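You operate a simulated robot arm through the tools that you are given. There is no shell and no other tool.

You run a simulated two-armed robot. Do the job below in one go: nothing can be reset, and whatever is moved stays where it is left.

JOB
Turn the corner knob of the round-pan balance till the 200 g weight reads true on spot four.
Fine: tare with the plate on, store the true reading once and nest the weight in the corner box; the other weights stay. Other keys and knobs, the mouse and the wooden box on the rollers stay as they are. Set down upright: large weight with teal ring.

Only the result counts: the job must be done as asked and must still hold three seconds after the hand-in. Knocking over, shifting, dropping, spilling or breaking anything else fails it.

ROBOT AND FRAMES
Two 7-joint arms with two-finger parallel grippers on one trunk that stands fixed in place. Base frame: the origin is at the foot of the trunk, x ahead of it, y to its left, z up. Units: mm, degrees, N and s.
The left shoulder is at [20, 138, 1225], the right one opposite. With the tool pointing down near the work surface each hand reaches from about 100 to 440 mm from the base axis, measured 20 degrees to its own side. Payload 1.57 kg a hand.
The TCP of each hand is the grasp point between the finger pads, 30 mm short of the fingertips. In the tool frame z runs along the fingers and y along their closing line. Largest opening 80 mm; finger width 17, thickness 12; the body of the gripper, 40 by 82 mm, starts 80 mm behind the TCP.
Orientation is that of the tool frame in the base frame, as a unit quaternion [w, x, y, z]. With the fingers straight down and closing along the base's y, the tool's x points along the base's -x, its y along +y and its z along -z.

CONTROLS
- The arms move only by the tool play_rows. It takes "left_deltas", "right_deltas" or both (then of equal length, played together; a hand with none holds still); each is a list of rows, each a list of 3 entries, a list of its own where there are three numbers: the shift along the base's x, y, z in mm, then the turn, a rotation vector about the base's x, y, z in degrees, then the gripper command, from -1 (shut) to 1 (fully open), values between in proportion. In form: [[[tx, ty, tz], [wx, wy, wz], hand], ...]. A call has 1 to 20 rows; each row shifts and turns the commanded pose from where the row before left it. A row lasts 0.2 s, in which the tool goes at most 50 mm and 8.6 degrees; a call with a longer step from one row to the next is refused whole, and so is a gripper value outside its range. Where a pose cannot be reached the arm comes as near as it can. A force on the tool above 90 N (or 10 N above the force at the start of the call, whichever is more), or a blocked arm, ends the call early, and 0.2 s more pass. The fingers move at their own pace (about 45 mm/s each) and stop on an object; they squeeze with about 43 N. The grip force told is the motor's: it shows also when the fingers shut on nothing. Time passes only in rows, and 0.2 s behind the last, so rows that do not move let the fingers close. The reply holds the time, the measured pose of the TCP, the force on the tool along the base axes, the opening and the grip force, in the units named above and with some noise, with the torque about the TCP (base axes, N m) and any sound that the robot's microphone picked up.
- Cameras (640 x 400 px; columns grow to the right, rows downward): "scene" is now at [184.9, 36.4, 1127.2]; the picture's right is [0.40, -0.92, 0.00], its down [-0.36, -0.15, -0.92] and it looks along [0.85, 0.37, -0.39] (base axes); focal length 214 px, centre (320, 200). "left" rides on the left gripper at [72, 7, -122] in its tool frame; the picture's right is [-0.09, 1.00, 0.00], its down [-0.84, -0.08, -0.54] and it looks along [-0.54, -0.05, 0.84] (tool axes); focal length 238 px, centre (320, 200). "right" rides on the right gripper at [72, -7, -122] in its tool frame; the picture's right is [0.09, 1.00, 0.00], its down [-0.84, 0.08, -0.54] and it looks along [-0.54, 0.05, 0.84] (tool axes); focal length 238 px, centre (320, 200). There is no depth. A picture from a camera that has moved, and an enlarged one, comes with that camera's place and axes in the base frame and with its lens.
- capture(camera): a new picture of that camera. It takes no simulated time.
- raise_lower(by): slides the trunk up (or, below 0, down) by that many mm; the arms and the scene camera ride with it, the base frame stays. It gives what a move gives, with no picture.
- turn_head(pan, tilt): turns the head with the scene camera to pan (to the left, within 60 degrees either way) and tilt (down, from -29 to 69), counted from straight ahead of the robot. It gives what a move gives.
- close_up(camera, box): a new picture of the part [left, top, right, bottom] of that camera's present view, enlarged. It takes no simulated time.
- finish_job(): hands the job in; it is judged then, once.

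Places have to be worked out from the pictures, the camera data and where the tool is seen. Open the grippers and draw the arms clear of the work before you hand the job in, unless the task says otherwise.

The tools are called after "Emit:" as a command line: name --argument value ..., lists and objects as JSON in quotes. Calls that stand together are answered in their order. play_rows: Moves the arms, as the interface text tells. Its arguments: {"type":"object","properties":{"left_deltas":{"type":"array","items":{"type":"array"}},"right_deltas":{"type":"array","items":{"type":"array"}}},"required":[]} The other tools are called the same way: raise_lower (by) moves the trunk up or down; turn_head (pan, tilt) turns the head that bears the scene camera; capture (camera) takes a picture; close_up (camera, box) takes an enlarged picture of a part of a camera's view; finish_job () hands the job in.

At the start:

```text
time: 0.0
left_position: [284.6, 297.7, 1092.7]
left_tool_rot: [-0.173, -0.011, 0.985, -0.001]
left_force: [0.1, -0.1, 0.4]
left_moment: [0.0, -0.01, 0.01]
left_grip_width: 79.9
left_grip_force: 0.1
right_position: [336.5, -20.3, 1113.0]
right_tool_rot: [-0.068, 0.002, 0.998, 0.0]
right_force: [-0.3, -0.2, -0.2]
right_moment: [0.02, 0.02, 0.0]
right_grip_width: 79.9
right_grip_force: 0.1
trunk travel left (down, up): [-600.0, 640.0]
head pan, tilt (commanded): [23.4, 22.8]
```

scene: 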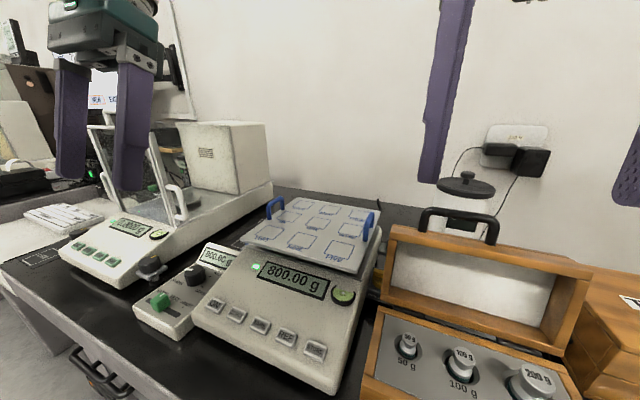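
right: 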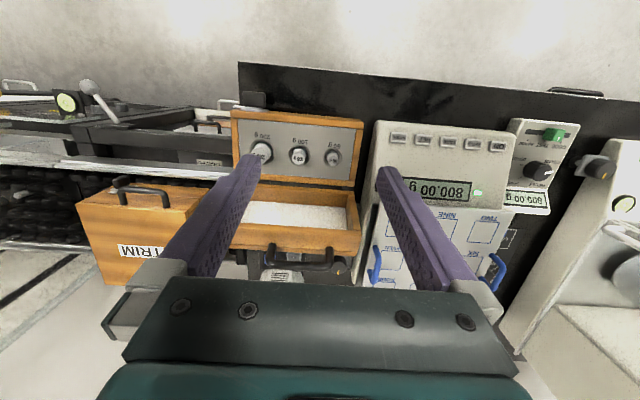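
left: 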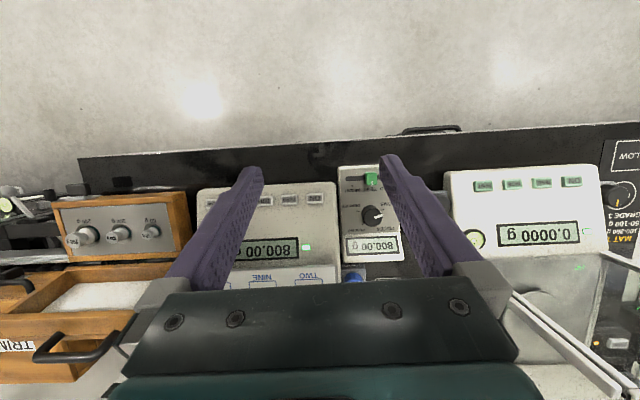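

I'll first look closely at the scene to identify the balances, knobs, keys and weights.

Emit:
close_up --camera "scene" --box '[120, 180, 400, 400]'

Emit:
close_up --camera "scene" --box '[360, 200, 640, 400]'

Emit:
close_up --camera "scene" --box '[0, 100, 260, 300]'

Emit:
close_up --camera "left" --box '[180, 140, 640, 300]'

Emit:
close_up --camera "right" --box '[340, 80, 640, 300]'

```text
1.82 times, centred on (260, 290) of scene
camera zoom: at [184.9, 36.4, 1127.2], right [0.4, -0.92, 0.0], down [-0.36, -0.15, -0.92], along [0.85, 0.37, -0.39], focal length 390 px, centre (429, 36)
```

zoom: 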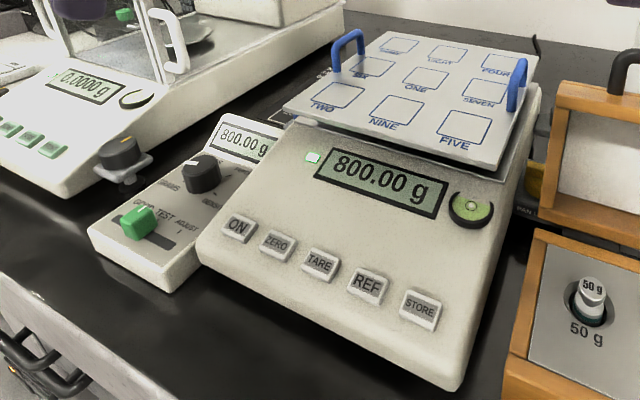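

```text
2.00 times, centred on (500, 300) of scene
camera zoom: at [184.9, 36.4, 1127.2], right [0.4, -0.92, 0.0], down [-0.36, -0.15, -0.92], along [0.85, 0.37, -0.39], focal length 429 px, centre (-40, 0)
```

zoom: 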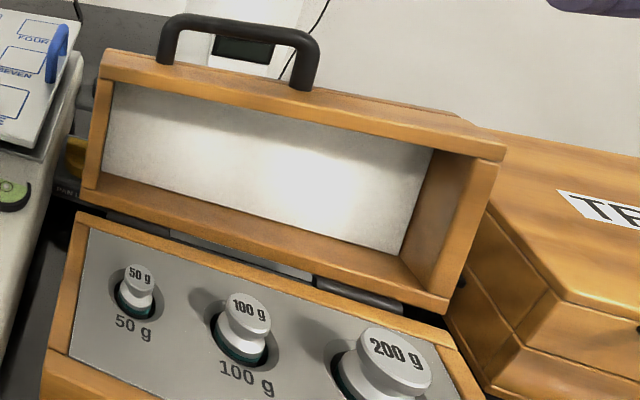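

```text
2.00 times, centred on (130, 200) of scene
camera zoom: at [184.9, 36.4, 1127.2], right [0.4, -0.92, 0.0], down [-0.36, -0.15, -0.92], along [0.85, 0.37, -0.39], focal length 429 px, centre (700, 200)
```

zoom: 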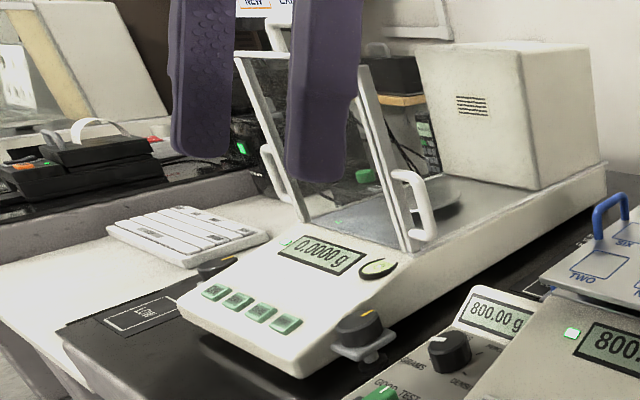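

```text
1.39 times, centred on (410, 220) of left
camera zoom: at [257.9, 304.5, 1229.8], right [0.06, 1.0, -0.03], down [0.97, -0.06, 0.22], along [0.22, -0.04, -0.97], focal length 332 px, centre (195, 172)
```

zoom: 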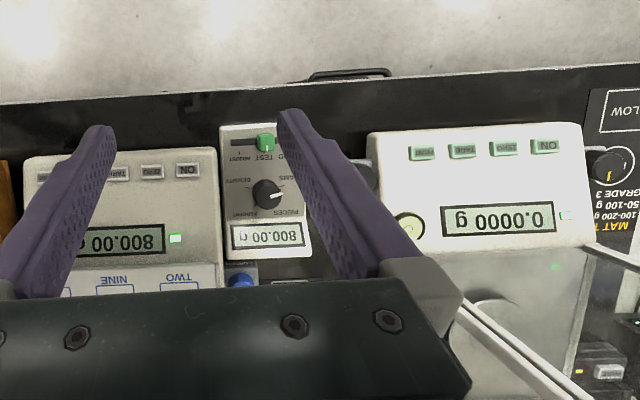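

```text
1.82 times, centred on (490, 190) of right
camera zoom: at [282.3, -26.1, 1242.9], right [-0.09, 1.0, 0.01], down [0.9, 0.08, 0.42], along [0.42, 0.05, -0.91], focal length 433 px, centre (11, 218)
```

zoom: 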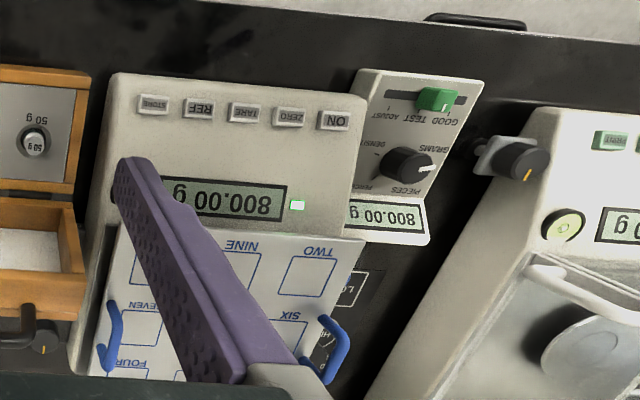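

I need a wider survey: I'll turn the head to the right and look down to see the weight box, then around.

Emit:
turn_head --pan -20 --tilt 35

Emit:
capture --camera "scene"

Emit:
turn_head --pan 45 --tilt 35

Emit:
capture --camera "scene"

Emit:
turn_head --pan -50 --tilt 30

Emit:
capture --camera "scene"

Emit:
turn_head --pan 10 --tilt 45

Emit:
capture --camera "scene"

```text
time: 1.1
left_position: [283.4, 298.3, 1091.1]
left_tool_rot: [-0.175, -0.012, 0.985, 0.0]
left_force: [-0.1, 0.3, -0.3]
left_moment: [0.01, 0.0, -0.01]
left_grip_width: 80.1
left_grip_force: 0.1
right_position: [335.9, -20.8, 1112.5]
right_tool_rot: [-0.069, 0.002, 0.998, -0.002]
right_force: [-0.2, -0.5, 0.7]
right_moment: [-0.05, -0.04, 0.0]
right_grip_width: 80.2
right_grip_force: 0.0
trunk travel left (down, up): [-600.0, 640.0]
head pan, tilt (commanded): [-20.0, 35.0]
```

```text
taken
camera scene: at [182.6, -30.4, 1107.9], right [-0.34, -0.94, 0.0], down [-0.54, 0.2, -0.82], along [0.77, -0.28, -0.57], focal length 214 px, centre (320, 200)
```

scene: 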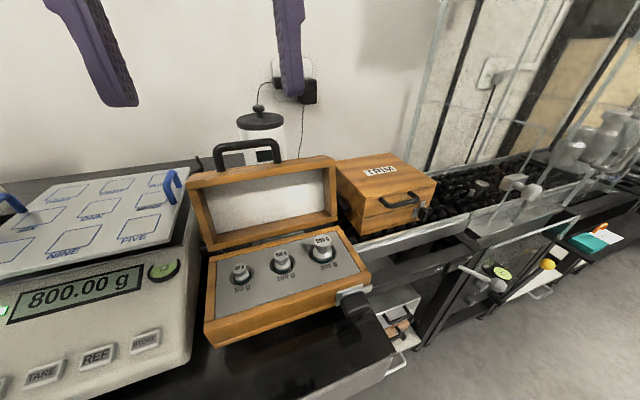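

```text
time: 2.5
left_position: [284.8, 299.2, 1091.1]
left_tool_rot: [-0.174, -0.012, 0.985, 0.0]
left_force: [0.6, 0.5, -0.1]
left_moment: [0.01, -0.03, 0.0]
left_grip_width: 79.9
left_grip_force: 0.1
right_position: [336.8, -20.6, 1112.3]
right_tool_rot: [-0.07, 0.002, 0.998, 0.0]
right_force: [-0.4, 0.2, 0.2]
right_moment: [0.03, 0.0, 0.0]
right_grip_width: 80.0
right_grip_force: 0.0
trunk travel left (down, up): [-600.0, 640.0]
head pan, tilt (commanded): [45.0, 35.0]
```

```text
taken
camera scene: at [162.2, 61.9, 1107.9], right [0.71, -0.71, 0.0], down [-0.41, -0.41, -0.82], along [0.58, 0.58, -0.57], focal length 214 px, centre (320, 200)
```

scene: 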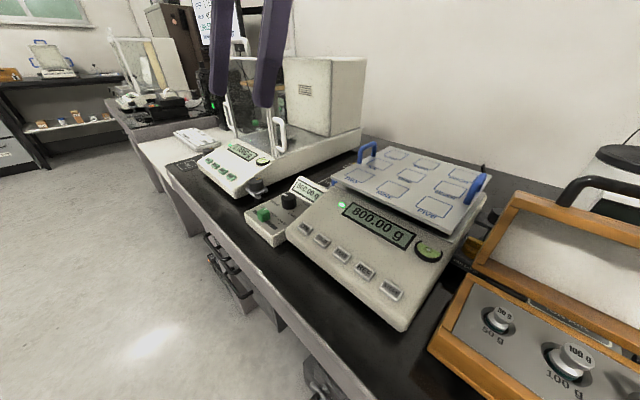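

```text
time: 4.2
left_position: [283.8, 298.6, 1092.3]
left_tool_rot: [-0.175, -0.012, 0.985, -0.001]
left_force: [-0.6, -0.2, -0.1]
left_moment: [0.04, 0.01, 0.03]
left_grip_width: 80.0
left_grip_force: 0.0
right_position: [336.4, -20.0, 1112.5]
right_tool_rot: [-0.07, 0.002, 0.998, -0.001]
right_force: [0.0, -0.8, 0.4]
right_moment: [0.01, -0.02, 0.02]
right_grip_width: 80.1
right_grip_force: 0.1
trunk travel left (down, up): [-600.0, 640.0]
head pan, tilt (commanded): [-50.0, 30.0]
```

```text
taken
camera scene: at [158.0, -69.5, 1115.7], right [-0.77, -0.64, 0.0], down [-0.32, 0.38, -0.87], along [0.56, -0.66, -0.5], focal length 214 px, centre (320, 200)
```

scene: 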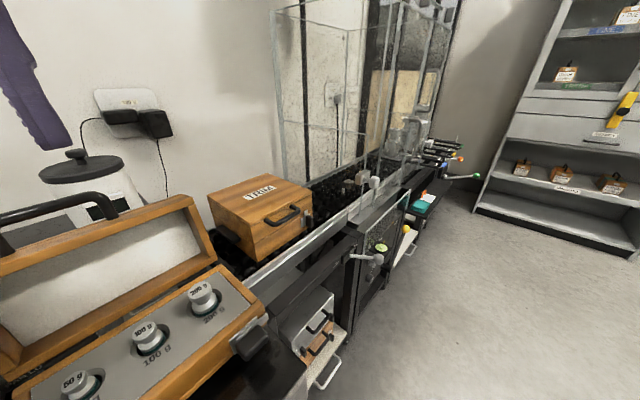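

```text
time: 5.5
left_position: [284.4, 297.2, 1090.1]
left_tool_rot: [-0.174, -0.012, 0.985, 0.0]
left_force: [0.5, -0.6, -0.9]
left_moment: [0.01, 0.01, 0.02]
left_grip_width: 79.8
left_grip_force: 0.1
right_position: [336.6, -20.3, 1110.4]
right_tool_rot: [-0.07, 0.001, 0.998, 0.0]
right_force: [-0.3, 0.1, -0.3]
right_moment: [-0.02, 0.02, -0.01]
right_grip_width: 79.9
right_grip_force: 0.1
trunk travel left (down, up): [-600.0, 640.0]
head pan, tilt (commanded): [10.0, 45.0]
```

```text
taken
camera scene: at [180.0, 13.8, 1093.1], right [0.17, -0.98, 0.0], down [-0.7, -0.12, -0.71], along [0.7, 0.12, -0.71], focal length 214 px, centre (320, 200)
```

scene: 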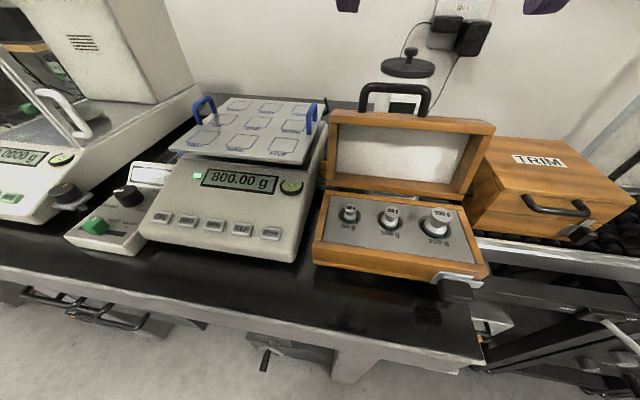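

The weight box stands at the bench corner and the spot plate is on the beige balance. I'll zoom in on details from this angle.

Emit:
close_up --camera "scene" --box '[140, 80, 340, 205]'

Emit:
close_up --camera "scene" --box '[60, 150, 220, 260]'

Emit:
close_up --camera "scene" --box '[300, 180, 500, 305]'

Emit:
close_up --camera "scene" --box '[300, 80, 440, 200]'

Emit:
capture --camera "right"

Emit:
close_up --camera "right" --box '[330, 200, 520, 300]'

```text
3.20 times, centred on (240, 142) of scene
camera zoom: at [180.0, 13.8, 1093.1], right [0.17, -0.98, 0.0], down [-0.7, -0.12, -0.71], along [0.7, 0.12, -0.71], focal length 686 px, centre (576, 384)
```

zoom: 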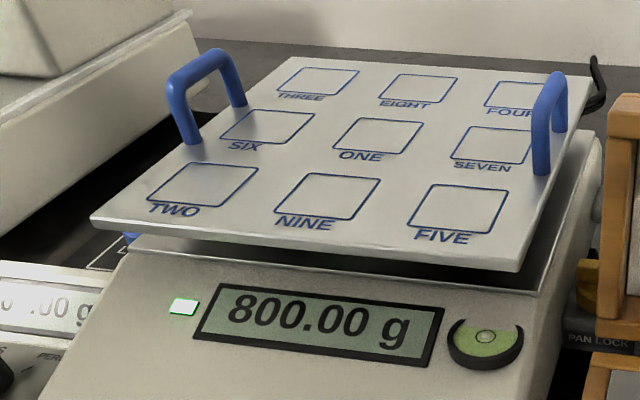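

```text
3.64 times, centred on (140, 205) of scene
camera zoom: at [180.0, 13.8, 1093.1], right [0.17, -0.98, 0.0], down [-0.7, -0.12, -0.71], along [0.7, 0.12, -0.71], focal length 780 px, centre (974, 182)
```

zoom: 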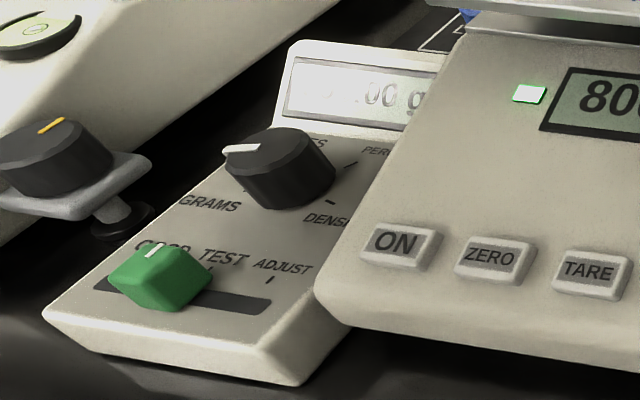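

```text
3.20 times, centred on (400, 242) of scene
camera zoom: at [180.0, 13.8, 1093.1], right [0.17, -0.98, 0.0], down [-0.7, -0.12, -0.71], along [0.7, 0.12, -0.71], focal length 686 px, centre (64, 64)
```

zoom: 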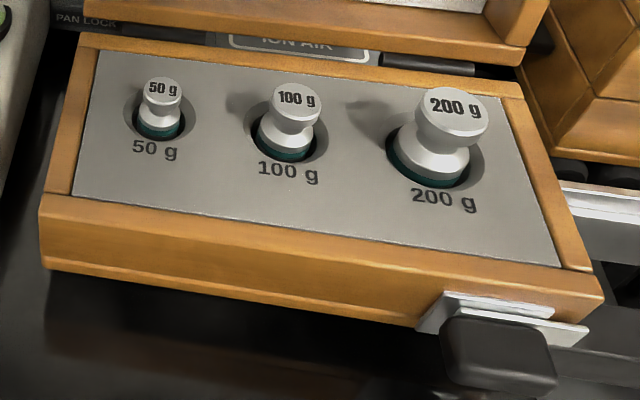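

```text
3.33 times, centred on (370, 140) of scene
camera zoom: at [180.0, 13.8, 1093.1], right [0.17, -0.98, 0.0], down [-0.7, -0.12, -0.71], along [0.7, 0.12, -0.71], focal length 715 px, centre (153, 400)
```

zoom: 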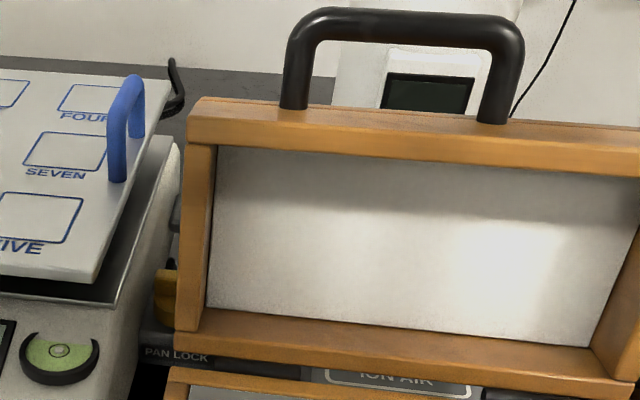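

```text
taken
camera right: at [282.3, -26.1, 1242.4], right [-0.09, 1.0, 0.01], down [0.9, 0.08, 0.42], along [0.42, 0.05, -0.91], focal length 238 px, centre (320, 200)
```

right: 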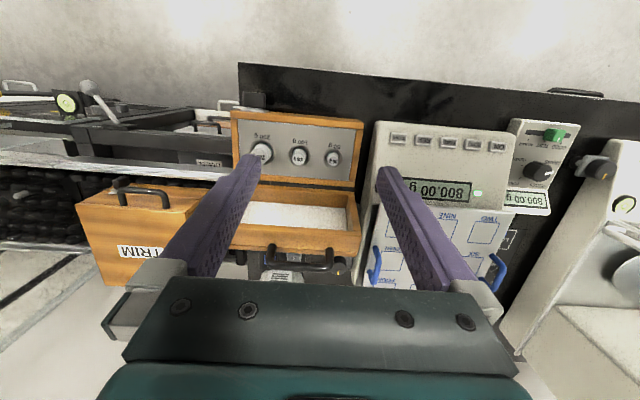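

```text
3.37 times, centred on (425, 250) of right
camera zoom: at [282.3, -26.1, 1242.4], right [-0.09, 1.0, 0.01], down [0.9, 0.08, 0.42], along [0.42, 0.05, -0.91], focal length 803 px, centre (-34, 32)
```

zoom: 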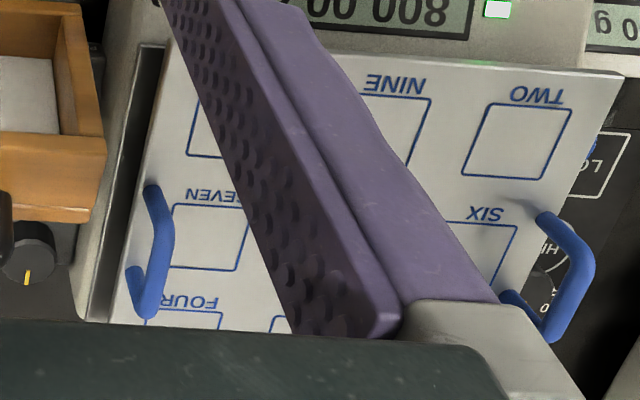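

I need to know which balance has the round pan and read the white balance's keys. I'll zoom in from the hand cameras and turn the head to it.

Emit:
close_up --camera "left" --box '[440, 160, 640, 285]'

Emit:
close_up --camera "left" --box '[180, 150, 420, 300]'

Emit:
turn_head --pan 45 --tilt 30

Emit:
close_up --camera "scene" --box '[180, 60, 380, 210]'

```text
3.20 times, centred on (540, 222) of left
camera zoom: at [257.9, 304.5, 1229.3], right [0.06, 1.0, -0.03], down [0.97, -0.06, 0.22], along [0.22, -0.04, -0.97], focal length 763 px, centre (-384, 128)
```

zoom: 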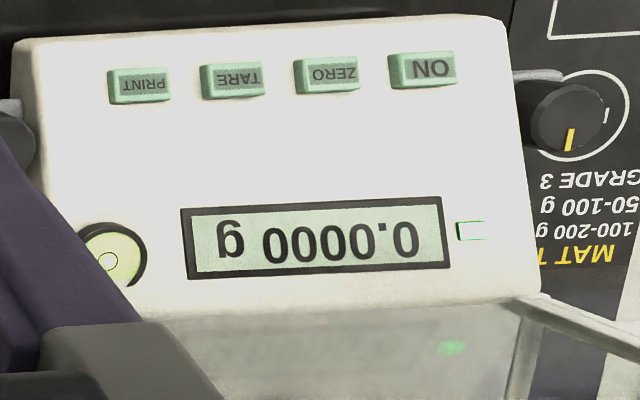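

```text
2.67 times, centred on (300, 225) of left
camera zoom: at [257.9, 304.5, 1229.3], right [0.06, 1.0, -0.03], down [0.97, -0.06, 0.22], along [0.22, -0.04, -0.97], focal length 636 px, centre (373, 133)
```

zoom: 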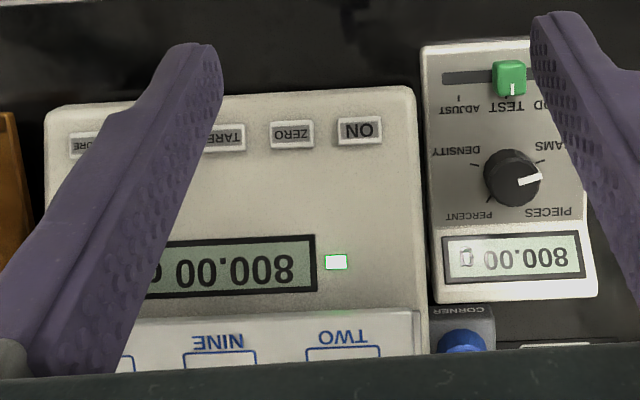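

```text
time: 6.5
left_position: [285.5, 297.2, 1091.3]
left_tool_rot: [-0.174, -0.012, 0.985, -0.001]
left_force: [0.2, -0.5, 0.4]
left_moment: [0.01, 0.02, -0.02]
left_grip_width: 80.0
left_grip_force: 0.2
right_position: [336.9, -21.1, 1112.4]
right_tool_rot: [-0.07, 0.002, 0.998, 0.0]
right_force: [0.7, -0.6, 0.2]
right_moment: [-0.02, -0.01, 0.01]
right_grip_width: 80.3
right_grip_force: 0.0
trunk travel left (down, up): [-600.0, 640.0]
head pan, tilt (commanded): [45.0, 30.0]
```

```text
2.67 times, centred on (280, 135) of scene
camera zoom: at [163.9, 63.6, 1115.7], right [0.71, -0.71, 0.0], down [-0.35, -0.35, -0.87], along [0.61, 0.61, -0.5], focal length 572 px, centre (427, 373)
```

zoom: 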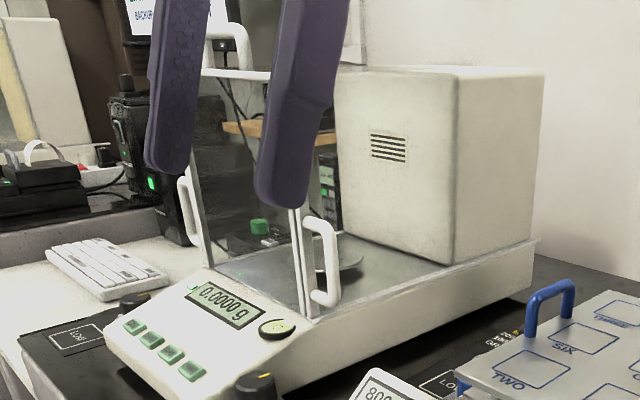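

There is a blue knob labelled CORNER on the left side of the beige balance, and only the beige one has STORE. I'll zoom in on the terminal and the corner knob.

Emit:
close_up --camera "left" --box '[335, 160, 415, 210]'

Emit:
close_up --camera "left" --box '[320, 220, 440, 295]'

Emit:
close_up --camera "right" --box '[480, 110, 600, 190]'

Emit:
close_up --camera "right" --box '[470, 180, 590, 300]'

Emit:
close_up --camera "scene" --box '[270, 110, 420, 220]'

```text
8.00 times, centred on (375, 185) of left
camera zoom: at [257.9, 304.5, 1229.3], right [0.06, 1.0, -0.03], down [0.97, -0.06, 0.22], along [0.22, -0.04, -0.97], focal length 1907 px, centre (-120, 320)
```

zoom: 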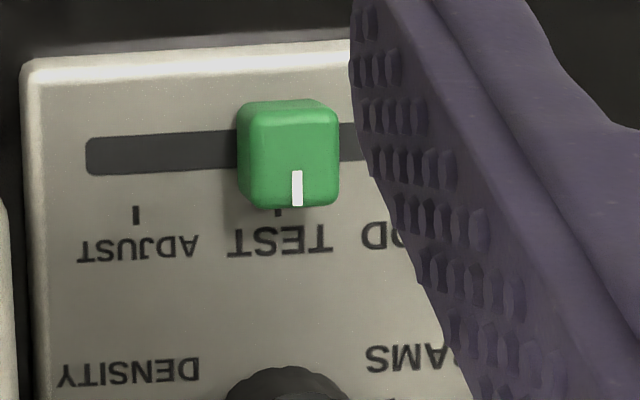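

```text
5.33 times, centred on (380, 258) of left
camera zoom: at [257.9, 304.5, 1229.3], right [0.06, 1.0, -0.03], down [0.97, -0.06, 0.22], along [0.22, -0.04, -0.97], focal length 1271 px, centre (0, -107)
```

zoom: 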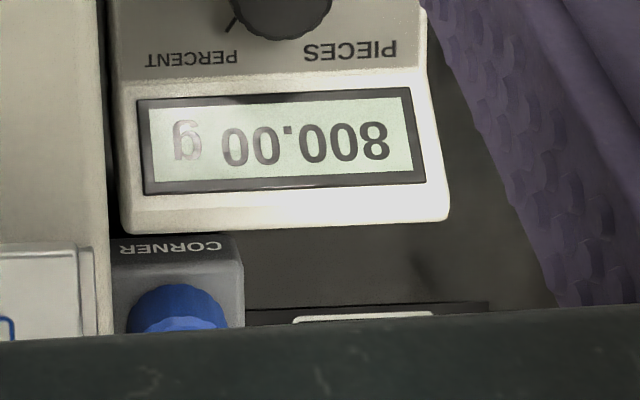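

```text
5.00 times, centred on (540, 150) of right
camera zoom: at [282.3, -26.1, 1242.4], right [-0.09, 1.0, 0.01], down [0.9, 0.08, 0.42], along [0.42, 0.05, -0.91], focal length 1192 px, centre (-780, 450)
```

zoom: 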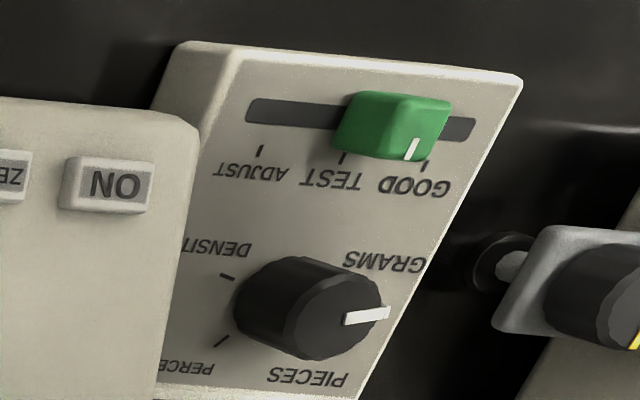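

```text
3.33 times, centred on (530, 240) of right
camera zoom: at [282.3, -26.1, 1242.4], right [-0.09, 1.0, 0.01], down [0.9, 0.08, 0.42], along [0.42, 0.05, -0.91], focal length 794 px, centre (-380, 67)
```

zoom: 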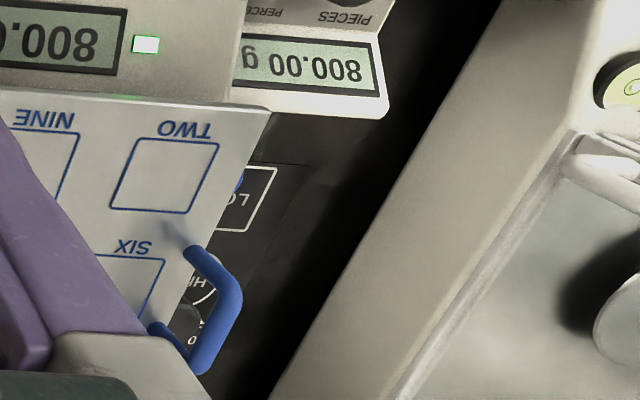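

```text
3.64 times, centred on (345, 165) of scene
camera zoom: at [163.9, 63.6, 1115.7], right [0.71, -0.71, 0.0], down [-0.35, -0.35, -0.87], along [0.61, 0.61, -0.5], focal length 780 px, centre (229, 327)
```

zoom: 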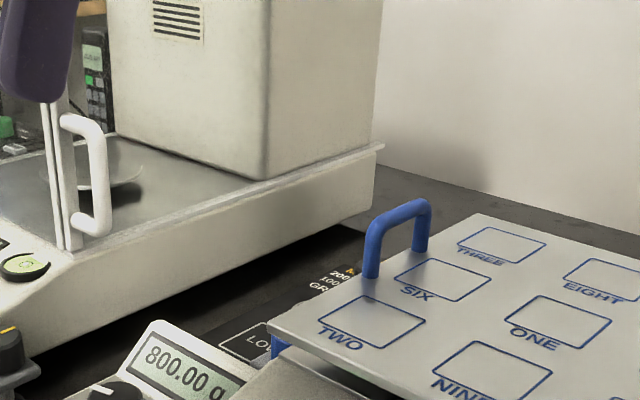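

The layout is clearer: beige balance (STORE key, CORNER knob) with spot four far away at about (619,131,907). I'll test the left arm's forward reach in free air, tilting the fingers forward, well above everything.

Emit:
play_rows --left_deltas '[[[20, -10, 0], [0, -6, 0], 1], [[20, -10, 0], [0, -6, 0], 1], [[20, -10, 0], [0, -6, 0], 1], [[20, -10, 0], [0, -6, 0], 1], [[20, -10, 0], [0, -6, 0], 1], [[20, -10, 0], [0, -6, 0], 1], [[20, -10, 0], [0, -6, 0], 1], [[20, -10, 0], [0, -6, 0], 1], [[20, -10, 0], [0, -6, 0], 1], [[20, -10, 0], [0, -6, 0], 1]]'

Emit:
capture --camera "left"

Emit:
capture --camera "scene"

```text
time: 8.7
left_position: [483.8, 197.6, 1093.6]
left_tool_rot: [0.342, -0.01, 0.939, -0.007]
left_force: [-0.2, -0.4, 0.2]
left_moment: [0.01, 0.02, 0.03]
left_grip_width: 79.7
left_grip_force: 0.1
right_position: [336.5, -19.7, 1112.8]
right_tool_rot: [-0.07, 0.002, 0.998, -0.001]
right_force: [0.2, -0.4, 0.4]
right_moment: [0.0, 0.02, 0.03]
right_grip_width: 80.0
right_grip_force: 0.0
trunk travel left (down, up): [-600.0, 640.0]
head pan, tilt (commanded): [45.0, 30.0]
```

```text
taken
camera left: at [350.4, 204.0, 1138.1], right [0.06, 1.0, 0.04], down [0.29, -0.05, 0.96], along [0.95, -0.04, -0.29], focal length 238 px, centre (320, 200)
```

left: 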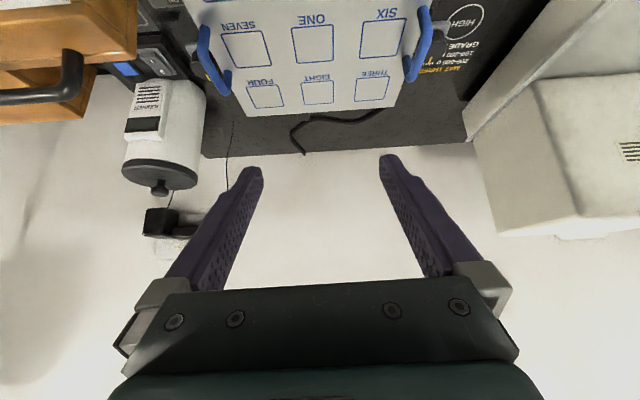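

```text
taken
camera scene: at [163.8, 63.6, 1115.7], right [0.71, -0.71, 0.0], down [-0.35, -0.35, -0.87], along [0.61, 0.61, -0.5], focal length 214 px, centre (320, 200)
```

scene: 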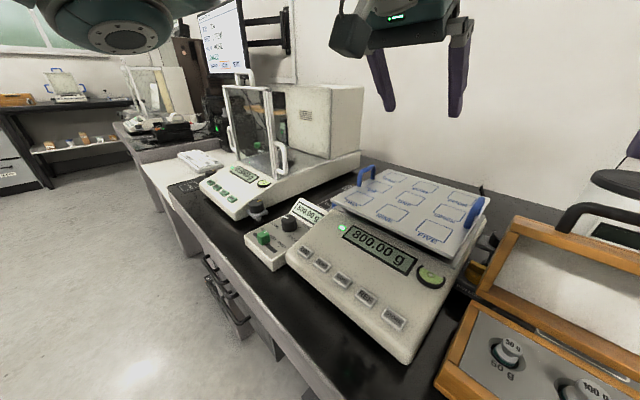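

Left arm reached easily. Spot four triangulates to about (605,125,912); I'll test reaching above it at z≈960 with the empty hand.

Emit:
play_rows --left_deltas '[[[17, -10, 0], [0, 0, 0], 1], [[17, -10, 0], [0, 0, 0], 1], [[17, -10, 0], [0, 0, 0], 1], [[17, -10, 0], [0, 0, 0], 1], [[17, -11, 0], [0, 0, 0], 1], [[17, -11, 0], [0, 0, 0], 1], [[19, -11, 0], [0, 0, 0], 1], [[0, 0, -20], [0, 0, 0], 1], [[0, 0, -20], [0, 0, 0], 1], [[0, 0, -20], [0, 0, 0], 1], [[0, 0, -20], [0, 0, 0], 1], [[0, 0, -20], [0, 0, 0], 1]]'

Emit:
capture --camera "left"

Emit:
turn_head --pan 20 --tilt 25

Emit:
capture --camera "scene"

```text
time: 11.3
left_position: [606.7, 125.1, 990.2]
left_tool_rot: [0.342, -0.008, 0.94, -0.007]
left_force: [-0.7, 0.3, 0.8]
left_moment: [-0.04, 0.0, 0.03]
left_grip_width: 80.0
left_grip_force: 0.1
right_position: [337.0, -20.4, 1113.7]
right_tool_rot: [-0.069, 0.002, 0.998, -0.001]
right_force: [-0.2, -0.1, 0.0]
right_moment: [0.02, 0.02, 0.0]
right_grip_width: 80.2
right_grip_force: 0.1
trunk travel left (down, up): [-600.0, 640.0]
head pan, tilt (commanded): [45.0, 30.0]
```

```text
taken
camera left: at [471.4, 131.9, 1036.3], right [0.06, 1.0, 0.04], down [0.29, -0.06, 0.95], along [0.95, -0.04, -0.3], focal length 238 px, centre (320, 200)
```

left: 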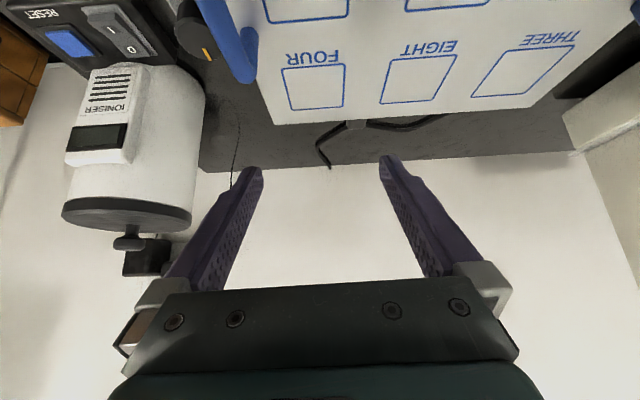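

```text
time: 12.2
left_position: [605.7, 125.7, 991.7]
left_tool_rot: [0.343, -0.01, 0.939, -0.006]
left_force: [-0.7, -0.2, 0.0]
left_moment: [-0.02, 0.01, 0.0]
left_grip_width: 80.1
left_grip_force: 0.1
right_position: [335.9, -19.9, 1112.8]
right_tool_rot: [-0.069, 0.001, 0.998, -0.001]
right_force: [0.3, 0.0, -0.5]
right_moment: [0.04, -0.01, 0.01]
right_grip_width: 80.1
right_grip_force: 0.0
trunk travel left (down, up): [-600.0, 640.0]
head pan, tilt (commanded): [20.0, 25.0]
```

```text
taken
camera scene: at [186.4, 31.3, 1123.7], right [0.34, -0.94, 0.0], down [-0.4, -0.14, -0.91], along [0.85, 0.31, -0.42], focal length 214 px, centre (320, 200)
```

scene: 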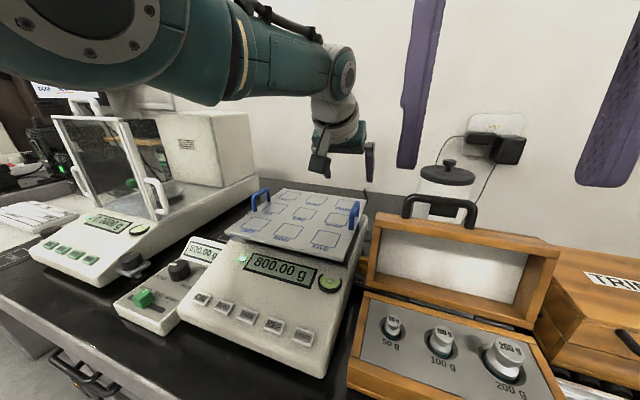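

Left arm reaches spot four with 40° forward tilt. Now I park the right arm further right and bring the left hand upright in front of the CORNER knob to see it.

Emit:
play_rows --left_deltas '[[[0, 0, 20], [0, 4, 0], 1], [[0, 0, 20], [0, 4, 0], 1], [[0, 0, 20], [0, 4, 0], 1], [[0, 0, 20], [0, 4, 0], 1], [[0, 0, 20], [0, 4, 0], 1], [[-15, 18, -7], [0, 2, 0], 1], [[-15, 18, -7], [0, 2, 0], 1], [[-15, 18, -7], [0, 2, 0], 1], [[-15, 18, -7], [0, 2, 0], 1], [[-15, 18, -7], [0, 2, 0], 1], [[-15, 18, -7], [0, 2, 0], 1], [[-15, 18, -7], [0, 2, 0], 1], [[-15, 18, -7], [0, 2, 0], 1], [[-15, 18, -7], [0, 2, 0], 1], [[-15, 18, -7], [0, 2, 0], 1], [[-15, 18, -7], [0, 0, 0], 1], [[-15, 18, -7], [0, 0, 0], 1]]' --right_deltas '[[[-5, -20, 0], [0, 0, 0], 1], [[-5, -20, 0], [0, 0, 0], 1], [[-5, -20, 0], [0, 0, 0], 1], [[-5, -20, 0], [0, 0, 0], 1], [[-5, -20, 0], [0, 0, 0], 1], [[-5, -20, 0], [0, 0, 0], 1], [[-5, -20, 0], [0, 0, 0], 1], [[-5, -20, 0], [0, 0, 0], 1], [[-5, -20, 0], [0, 0, 0], 1], [[-5, -20, 0], [0, 0, 0], 1], [[-5, -20, 0], [0, 0, 0], 1], [[-5, -20, 0], [0, 0, 0], 1], [[0, 0, 0], [0, 0, 0], 1], [[0, 0, 0], [0, 0, 0], 1], [[0, 0, 0], [0, 0, 0], 1], [[0, 0, 0], [0, 0, 0], 1], [[0, 0, 0], [0, 0, 0], 1]]'

Emit:
capture --camera "left"

Emit:
capture --camera "right"

Emit:
capture --camera "scene"

```text
time: 14.6
left_position: [456.3, 245.8, 1039.9]
left_tool_rot: [0.071, -0.011, 0.997, -0.003]
left_force: [-0.2, 0.0, -0.2]
left_moment: [0.03, 0.0, 0.01]
left_grip_width: 79.9
left_grip_force: 0.1
left hand out of reach, approached as far as the arm can: row 1, 2, 3, 4, 5
right_position: [263.6, -246.5, 1079.7]
right_tool_rot: [-0.139, -0.004, 0.99, -0.039]
right_force: [0.1, 0.6, -0.5]
right_moment: [0.01, -0.03, 0.01]
right_grip_width: 80.0
right_grip_force: 0.1
trunk travel left (down, up): [-600.0, 640.0]
head pan, tilt (commanded): [20.0, 25.0]
stopped in row 12 (right hand): the arm was blocked; the commanded pose is now the measured one
```

```text
taken
camera left: at [366.9, 253.2, 1149.7], right [0.07, 1.0, 0.0], down [0.75, -0.06, 0.65], along [0.65, -0.04, -0.76], focal length 238 px, centre (320, 200)
```

left: 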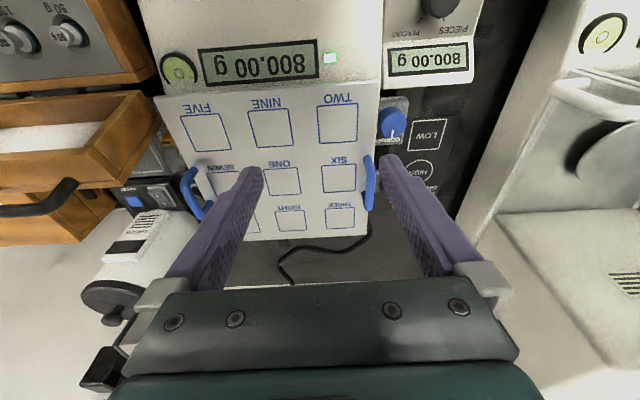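

```text
taken
camera right: at [228.7, -242.9, 1215.9], right [-0.11, 0.99, -0.05], down [0.95, 0.12, 0.28], along [0.29, -0.02, -0.96], focal length 238 px, centre (320, 200)
```

right: 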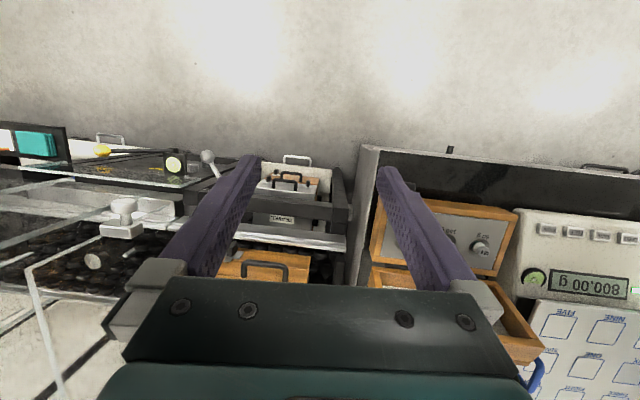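

```text
taken
camera scene: at [186.6, 31.1, 1123.7], right [0.34, -0.94, 0.0], down [-0.4, -0.14, -0.91], along [0.85, 0.31, -0.42], focal length 214 px, centre (320, 200)
```

scene: 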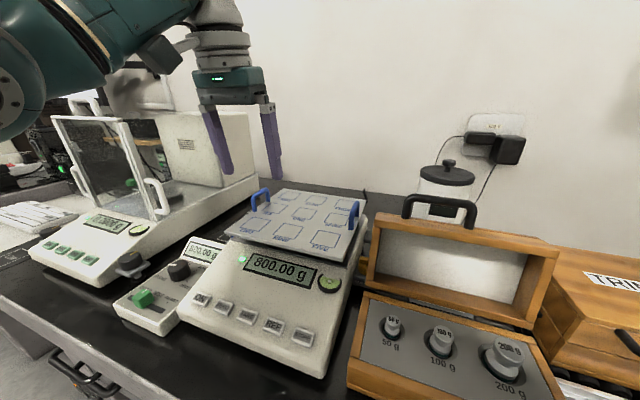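

The right arm was blocked partway; I'll look to the right to make sure it isn't touching anything, and zoom into the knob area from the left hand.

Emit:
turn_head --pan -55 --tilt 20

Emit:
capture --camera "scene"

Emit:
close_up --camera "left" --box '[340, 20, 500, 200]'

Emit:
close_up --camera "left" --box '[100, 20, 260, 240]'

```text
time: 16.1
left_position: [455.1, 245.7, 1040.1]
left_tool_rot: [0.071, -0.012, 0.997, -0.003]
left_force: [0.3, 0.8, -0.9]
left_moment: [0.0, 0.03, -0.02]
left_grip_width: 80.1
left_grip_force: 0.1
right_position: [263.2, -247.2, 1080.4]
right_tool_rot: [-0.139, -0.004, 0.99, -0.04]
right_force: [-0.2, 0.5, -0.5]
right_moment: [0.02, 0.01, -0.02]
right_grip_width: 80.1
right_grip_force: 0.1
trunk travel left (down, up): [-600.0, 640.0]
head pan, tilt (commanded): [-55.0, 20.0]
```

```text
taken
camera scene: at [153.3, -76.5, 1131.8], right [-0.82, -0.57, 0.0], down [-0.2, 0.28, -0.94], along [0.54, -0.77, -0.34], focal length 214 px, centre (320, 200)
```

scene: 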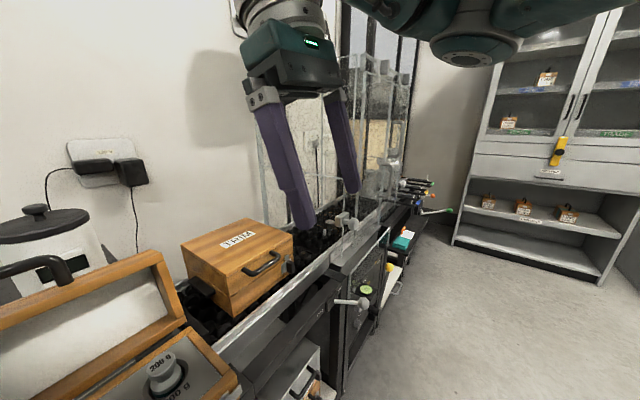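

```text
2.22 times, centred on (420, 110) of left
camera zoom: at [366.8, 253.3, 1149.6], right [0.07, 1.0, 0.0], down [0.75, -0.06, 0.65], along [0.65, -0.04, -0.76], focal length 530 px, centre (98, 400)
```

zoom: 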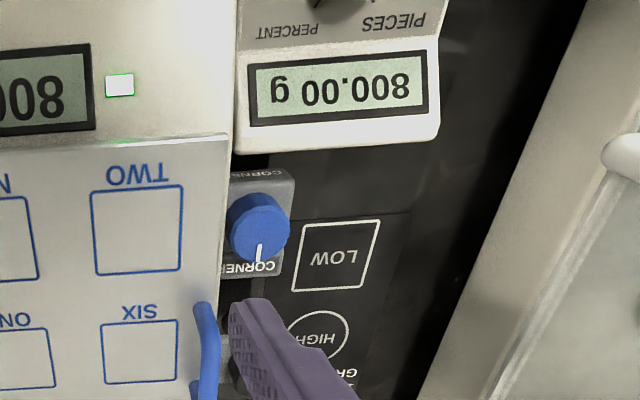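

```text
1.82 times, centred on (180, 130) of left
camera zoom: at [366.8, 253.3, 1149.6], right [0.07, 1.0, 0.0], down [0.75, -0.06, 0.65], along [0.65, -0.04, -0.76], focal length 433 px, centre (574, 327)
```

zoom: 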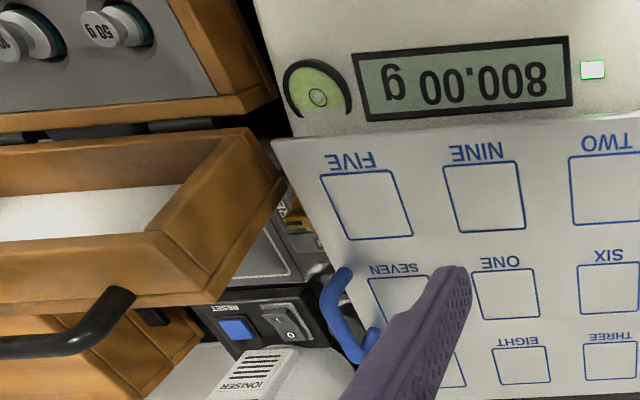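

The CORNER knob is on the beige balance's left flank with a white pointer. To check the pan under the plate I'll pull the left hand back and lower the trunk for a low view.

Emit:
play_rows --left_deltas '[[[-20, 9, 6], [0, 1, 0], 1], [[-20, 9, 6], [0, 1, 0], 1], [[-20, 9, 6], [0, 1, 0], 1], [[-20, 9, 6], [0, 1, 0], 1], [[-20, 9, 6], [0, 1, 0], 1], [[-20, 9, 6], [0, 1, 0], 1], [[-20, 9, 6], [0, 1, 0], 1], [[-20, 9, 6], [0, 1, 0], 1], [[-20, 9, 6], [0, 1, 0], 1], [[-20, 9, 6], [0, 1, 0], 1]]' --right_deltas '[[[0, 0, 5], [0, 0, 0], 1], [[0, 0, 5], [0, 0, 0], 1], [[0, 0, 5], [0, 0, 0], 1], [[0, 0, 5], [0, 0, 0], 1], [[0, 0, 5], [0, 0, 0], 1], [[0, 0, 5], [0, 0, 0], 1], [[0, 0, 5], [0, 0, 0], 1], [[0, 0, 5], [0, 0, 0], 1], [[0, 0, 5], [0, 0, 0], 1], [[0, 0, 5], [0, 0, 0], 1]]'

Emit:
turn_head --pan 15 --tilt 10

```text
time: 18.2
left_position: [262.5, 328.3, 1070.8]
left_tool_rot: [-0.066, -0.008, 0.998, 0.003]
left_force: [-0.1, -0.7, 0.3]
left_moment: [0.01, 0.03, -0.01]
left_grip_width: 79.9
left_grip_force: 0.0
right_position: [243.4, -250.1, 1086.4]
right_tool_rot: [-0.219, -0.004, 0.974, -0.049]
right_force: [-0.3, 0.0, 0.9]
right_moment: [0.03, 0.01, -0.04]
right_grip_width: 80.1
right_grip_force: 0.0
trunk travel left (down, up): [-600.0, 640.0]
head pan, tilt (commanded): [-55.0, 20.0]
stopped in row 10 (right hand): the arm was blocked; the commanded pose is now the measured one
```

```text
time: 19.6
left_position: [262.1, 329.1, 1071.2]
left_tool_rot: [-0.066, -0.009, 0.998, 0.004]
left_force: [-0.2, -0.6, 0.0]
left_moment: [0.02, -0.03, 0.01]
left_grip_width: 80.2
left_grip_force: 0.0
right_position: [243.5, -249.0, 1087.7]
right_tool_rot: [-0.22, -0.003, 0.974, -0.046]
right_force: [0.0, -0.1, -0.5]
right_moment: [0.02, 0.03, 0.01]
right_grip_width: 80.0
right_grip_force: 0.1
trunk travel left (down, up): [-600.0, 640.0]
head pan, tilt (commanded): [15.0, 10.0]
```

Both hands are clear of obstacles in front of the bench; I'll lower the trunk 140 mm and look under the plate.

Emit:
raise_lower --by -140

Emit:
capture --camera "scene"

Emit:
close_up --camera "scene" --box '[180, 180, 420, 330]'

```text
time: 21.2
left_position: [261.3, 329.3, 930.0]
left_tool_rot: [-0.067, -0.009, 0.998, 0.003]
left_force: [-0.3, -0.2, 0.5]
left_moment: [0.01, -0.02, 0.0]
left_grip_width: 80.1
left_grip_force: 0.1
right_position: [243.5, -249.6, 946.9]
right_tool_rot: [-0.219, -0.004, 0.975, -0.048]
right_force: [-0.5, -0.2, -0.2]
right_moment: [-0.01, -0.03, -0.01]
right_grip_width: 79.9
right_grip_force: 0.1
trunk travel left (down, up): [-460.0, 780.0]
head pan, tilt (commanded): [15.0, 10.0]
```

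```text
taken
camera scene: at [189.7, 23.8, 1008.1], right [0.26, -0.97, 0.0], down [-0.17, -0.04, -0.98], along [0.95, 0.25, -0.17], focal length 214 px, centre (320, 200)
```

scene: 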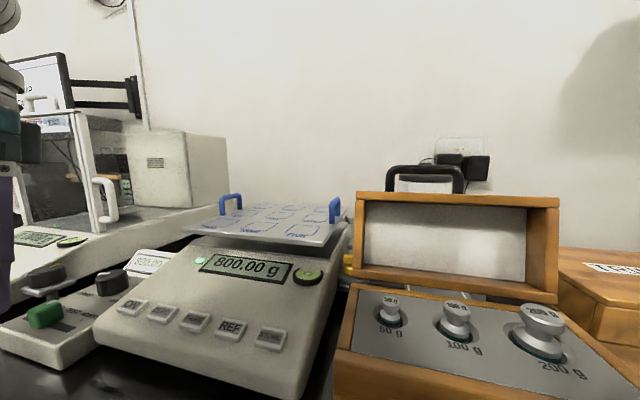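

```text
2.67 times, centred on (300, 255) of scene
camera zoom: at [189.7, 23.8, 1008.1], right [0.26, -0.97, 0.0], down [-0.17, -0.04, -0.98], along [0.95, 0.25, -0.17], focal length 572 px, centre (373, 53)
```

zoom: 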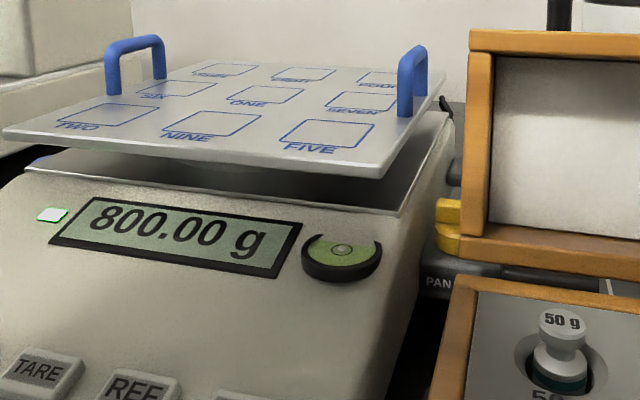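

There seems to be a rounded element beneath the plate; zooming further.

Emit:
close_up --camera "scene" --box '[180, 215, 350, 275]'

Emit:
close_up --camera "scene" --box '[340, 270, 620, 400]'

```text
3.76 times, centred on (265, 245) of scene
camera zoom: at [189.7, 23.8, 1008.1], right [0.26, -0.97, 0.0], down [-0.17, -0.04, -0.98], along [0.95, 0.25, -0.17], focal length 807 px, centre (527, 31)
```

zoom: 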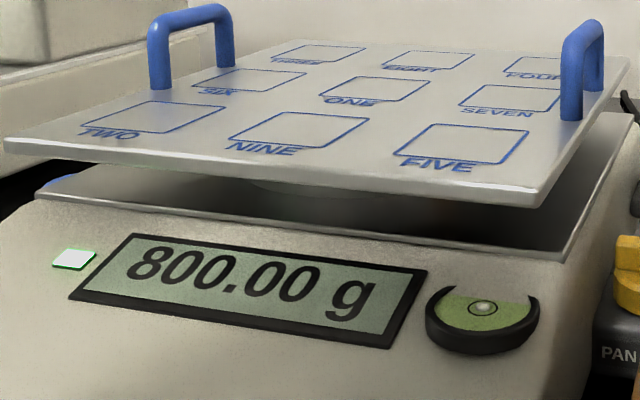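

```text
2.29 times, centred on (480, 335) of scene
camera zoom: at [189.7, 23.8, 1008.1], right [0.26, -0.97, 0.0], down [-0.17, -0.04, -0.98], along [0.95, 0.25, -0.17], focal length 490 px, centre (-46, -109)
```

zoom: 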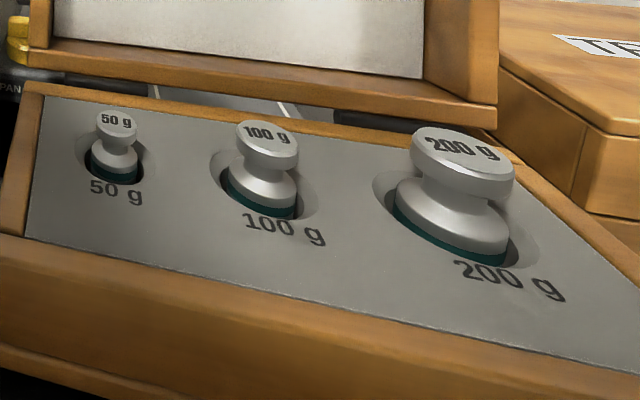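

A round pan boss is visible under the plate, so the beige balance is the target. I'll zoom on the keys from here for triangulation, then raise the trunk back.

Emit:
close_up --camera "scene" --box '[90, 280, 330, 400]'

Emit:
close_up --camera "right" --box '[340, 150, 640, 338]'

Emit:
capture --camera "left"

Emit:
raise_lower --by 140

Emit:
turn_head --pan 10 --tilt 40

Emit:
capture --camera "scene"

Emit:
close_up --camera "left" --box '[80, 80, 400, 280]'

```text
2.67 times, centred on (210, 340) of scene
camera zoom: at [189.7, 23.8, 1008.1], right [0.26, -0.97, 0.0], down [-0.17, -0.04, -0.98], along [0.95, 0.25, -0.17], focal length 572 px, centre (613, -173)
```

zoom: 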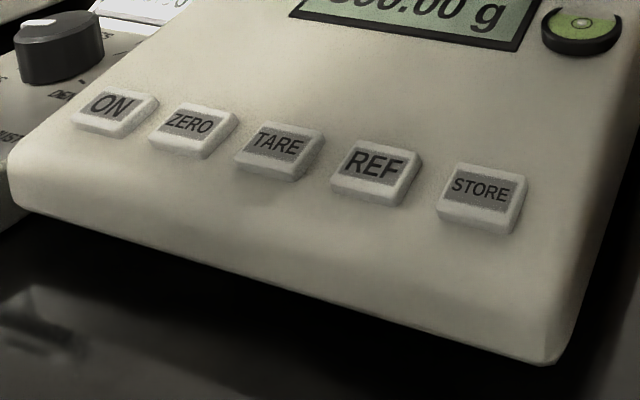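

```text
2.13 times, centred on (490, 244) of right
camera zoom: at [231.0, -244.1, 1087.4], right [-0.11, 0.99, -0.05], down [0.99, 0.12, 0.12], along [0.13, -0.04, -0.99], focal length 507 px, centre (-42, 106)
```

zoom: 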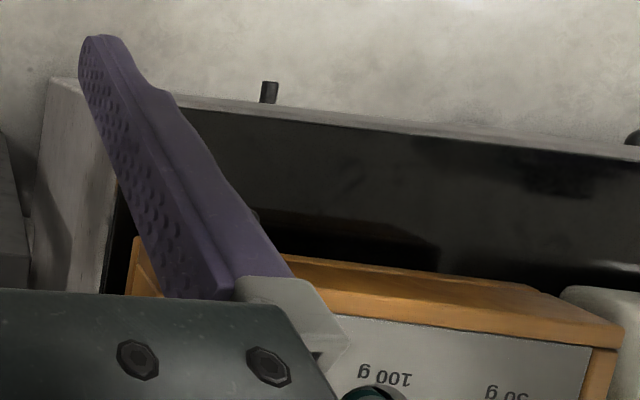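

```text
taken
camera left: at [205.9, 334.1, 1060.1], right [0.07, 1.0, 0.0], down [0.9, -0.07, 0.43], along [0.42, -0.04, -0.9], focal length 238 px, centre (320, 200)
```

left: 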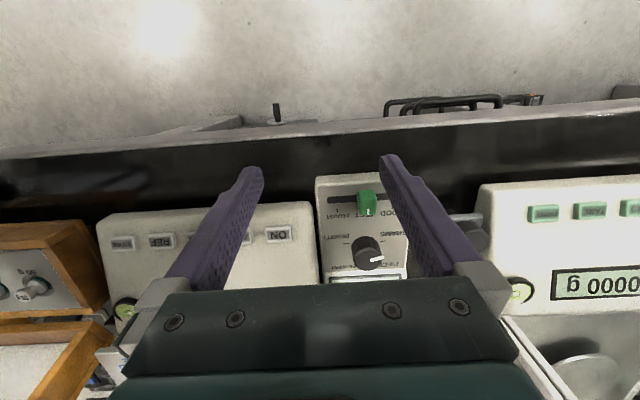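

```text
time: 22.9
left_position: [261.4, 327.8, 1070.8]
left_tool_rot: [-0.067, -0.009, 0.998, 0.003]
left_force: [0.2, -0.5, -0.3]
left_moment: [-0.05, -0.01, 0.0]
left_grip_width: 80.2
left_grip_force: 0.1
right_position: [243.5, -249.4, 1087.4]
right_tool_rot: [-0.221, -0.005, 0.974, -0.047]
right_force: [0.0, -1.2, -0.3]
right_moment: [0.03, -0.01, 0.05]
right_grip_width: 80.2
right_grip_force: 0.0
trunk travel left (down, up): [-600.0, 640.0]
head pan, tilt (commanded): [15.0, 10.0]
```

```text
time: 23.9
left_position: [262.3, 328.7, 1070.2]
left_tool_rot: [-0.066, -0.007, 0.998, 0.004]
left_force: [0.3, -0.2, 0.4]
left_moment: [-0.02, 0.07, 0.03]
left_grip_width: 79.9
left_grip_force: 0.0
right_position: [243.5, -249.9, 1087.1]
right_tool_rot: [-0.22, -0.005, 0.974, -0.048]
right_force: [-0.3, 0.5, -0.5]
right_moment: [-0.02, -0.02, 0.03]
right_grip_width: 80.0
right_grip_force: 0.0
trunk travel left (down, up): [-600.0, 640.0]
head pan, tilt (commanded): [10.0, 40.0]
```

```text
taken
camera scene: at [183.6, 14.5, 1100.4], right [0.17, -0.98, 0.0], down [-0.63, -0.11, -0.77], along [0.75, 0.13, -0.64], focal length 214 px, centre (320, 200)
```

scene: 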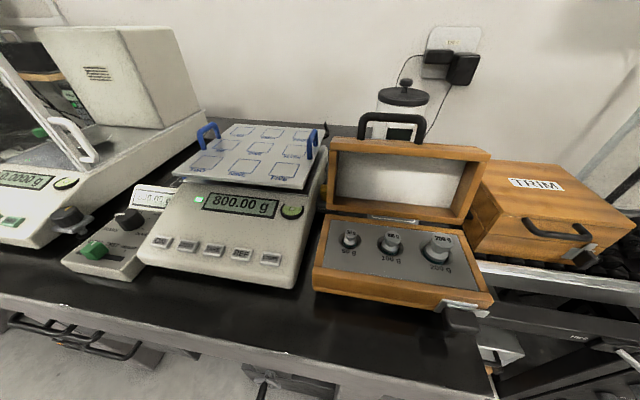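

```text
2.00 times, centred on (240, 180) of left
camera zoom: at [205.8, 334.0, 1200.0], right [0.08, 1.0, 0.0], down [0.9, -0.07, 0.43], along [0.42, -0.04, -0.9], focal length 477 px, centre (480, 240)
```

zoom: 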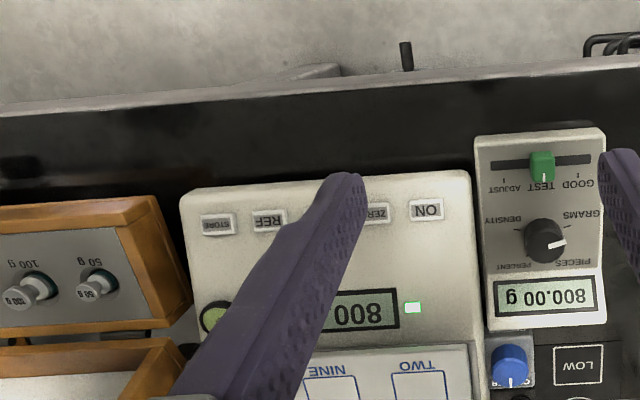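

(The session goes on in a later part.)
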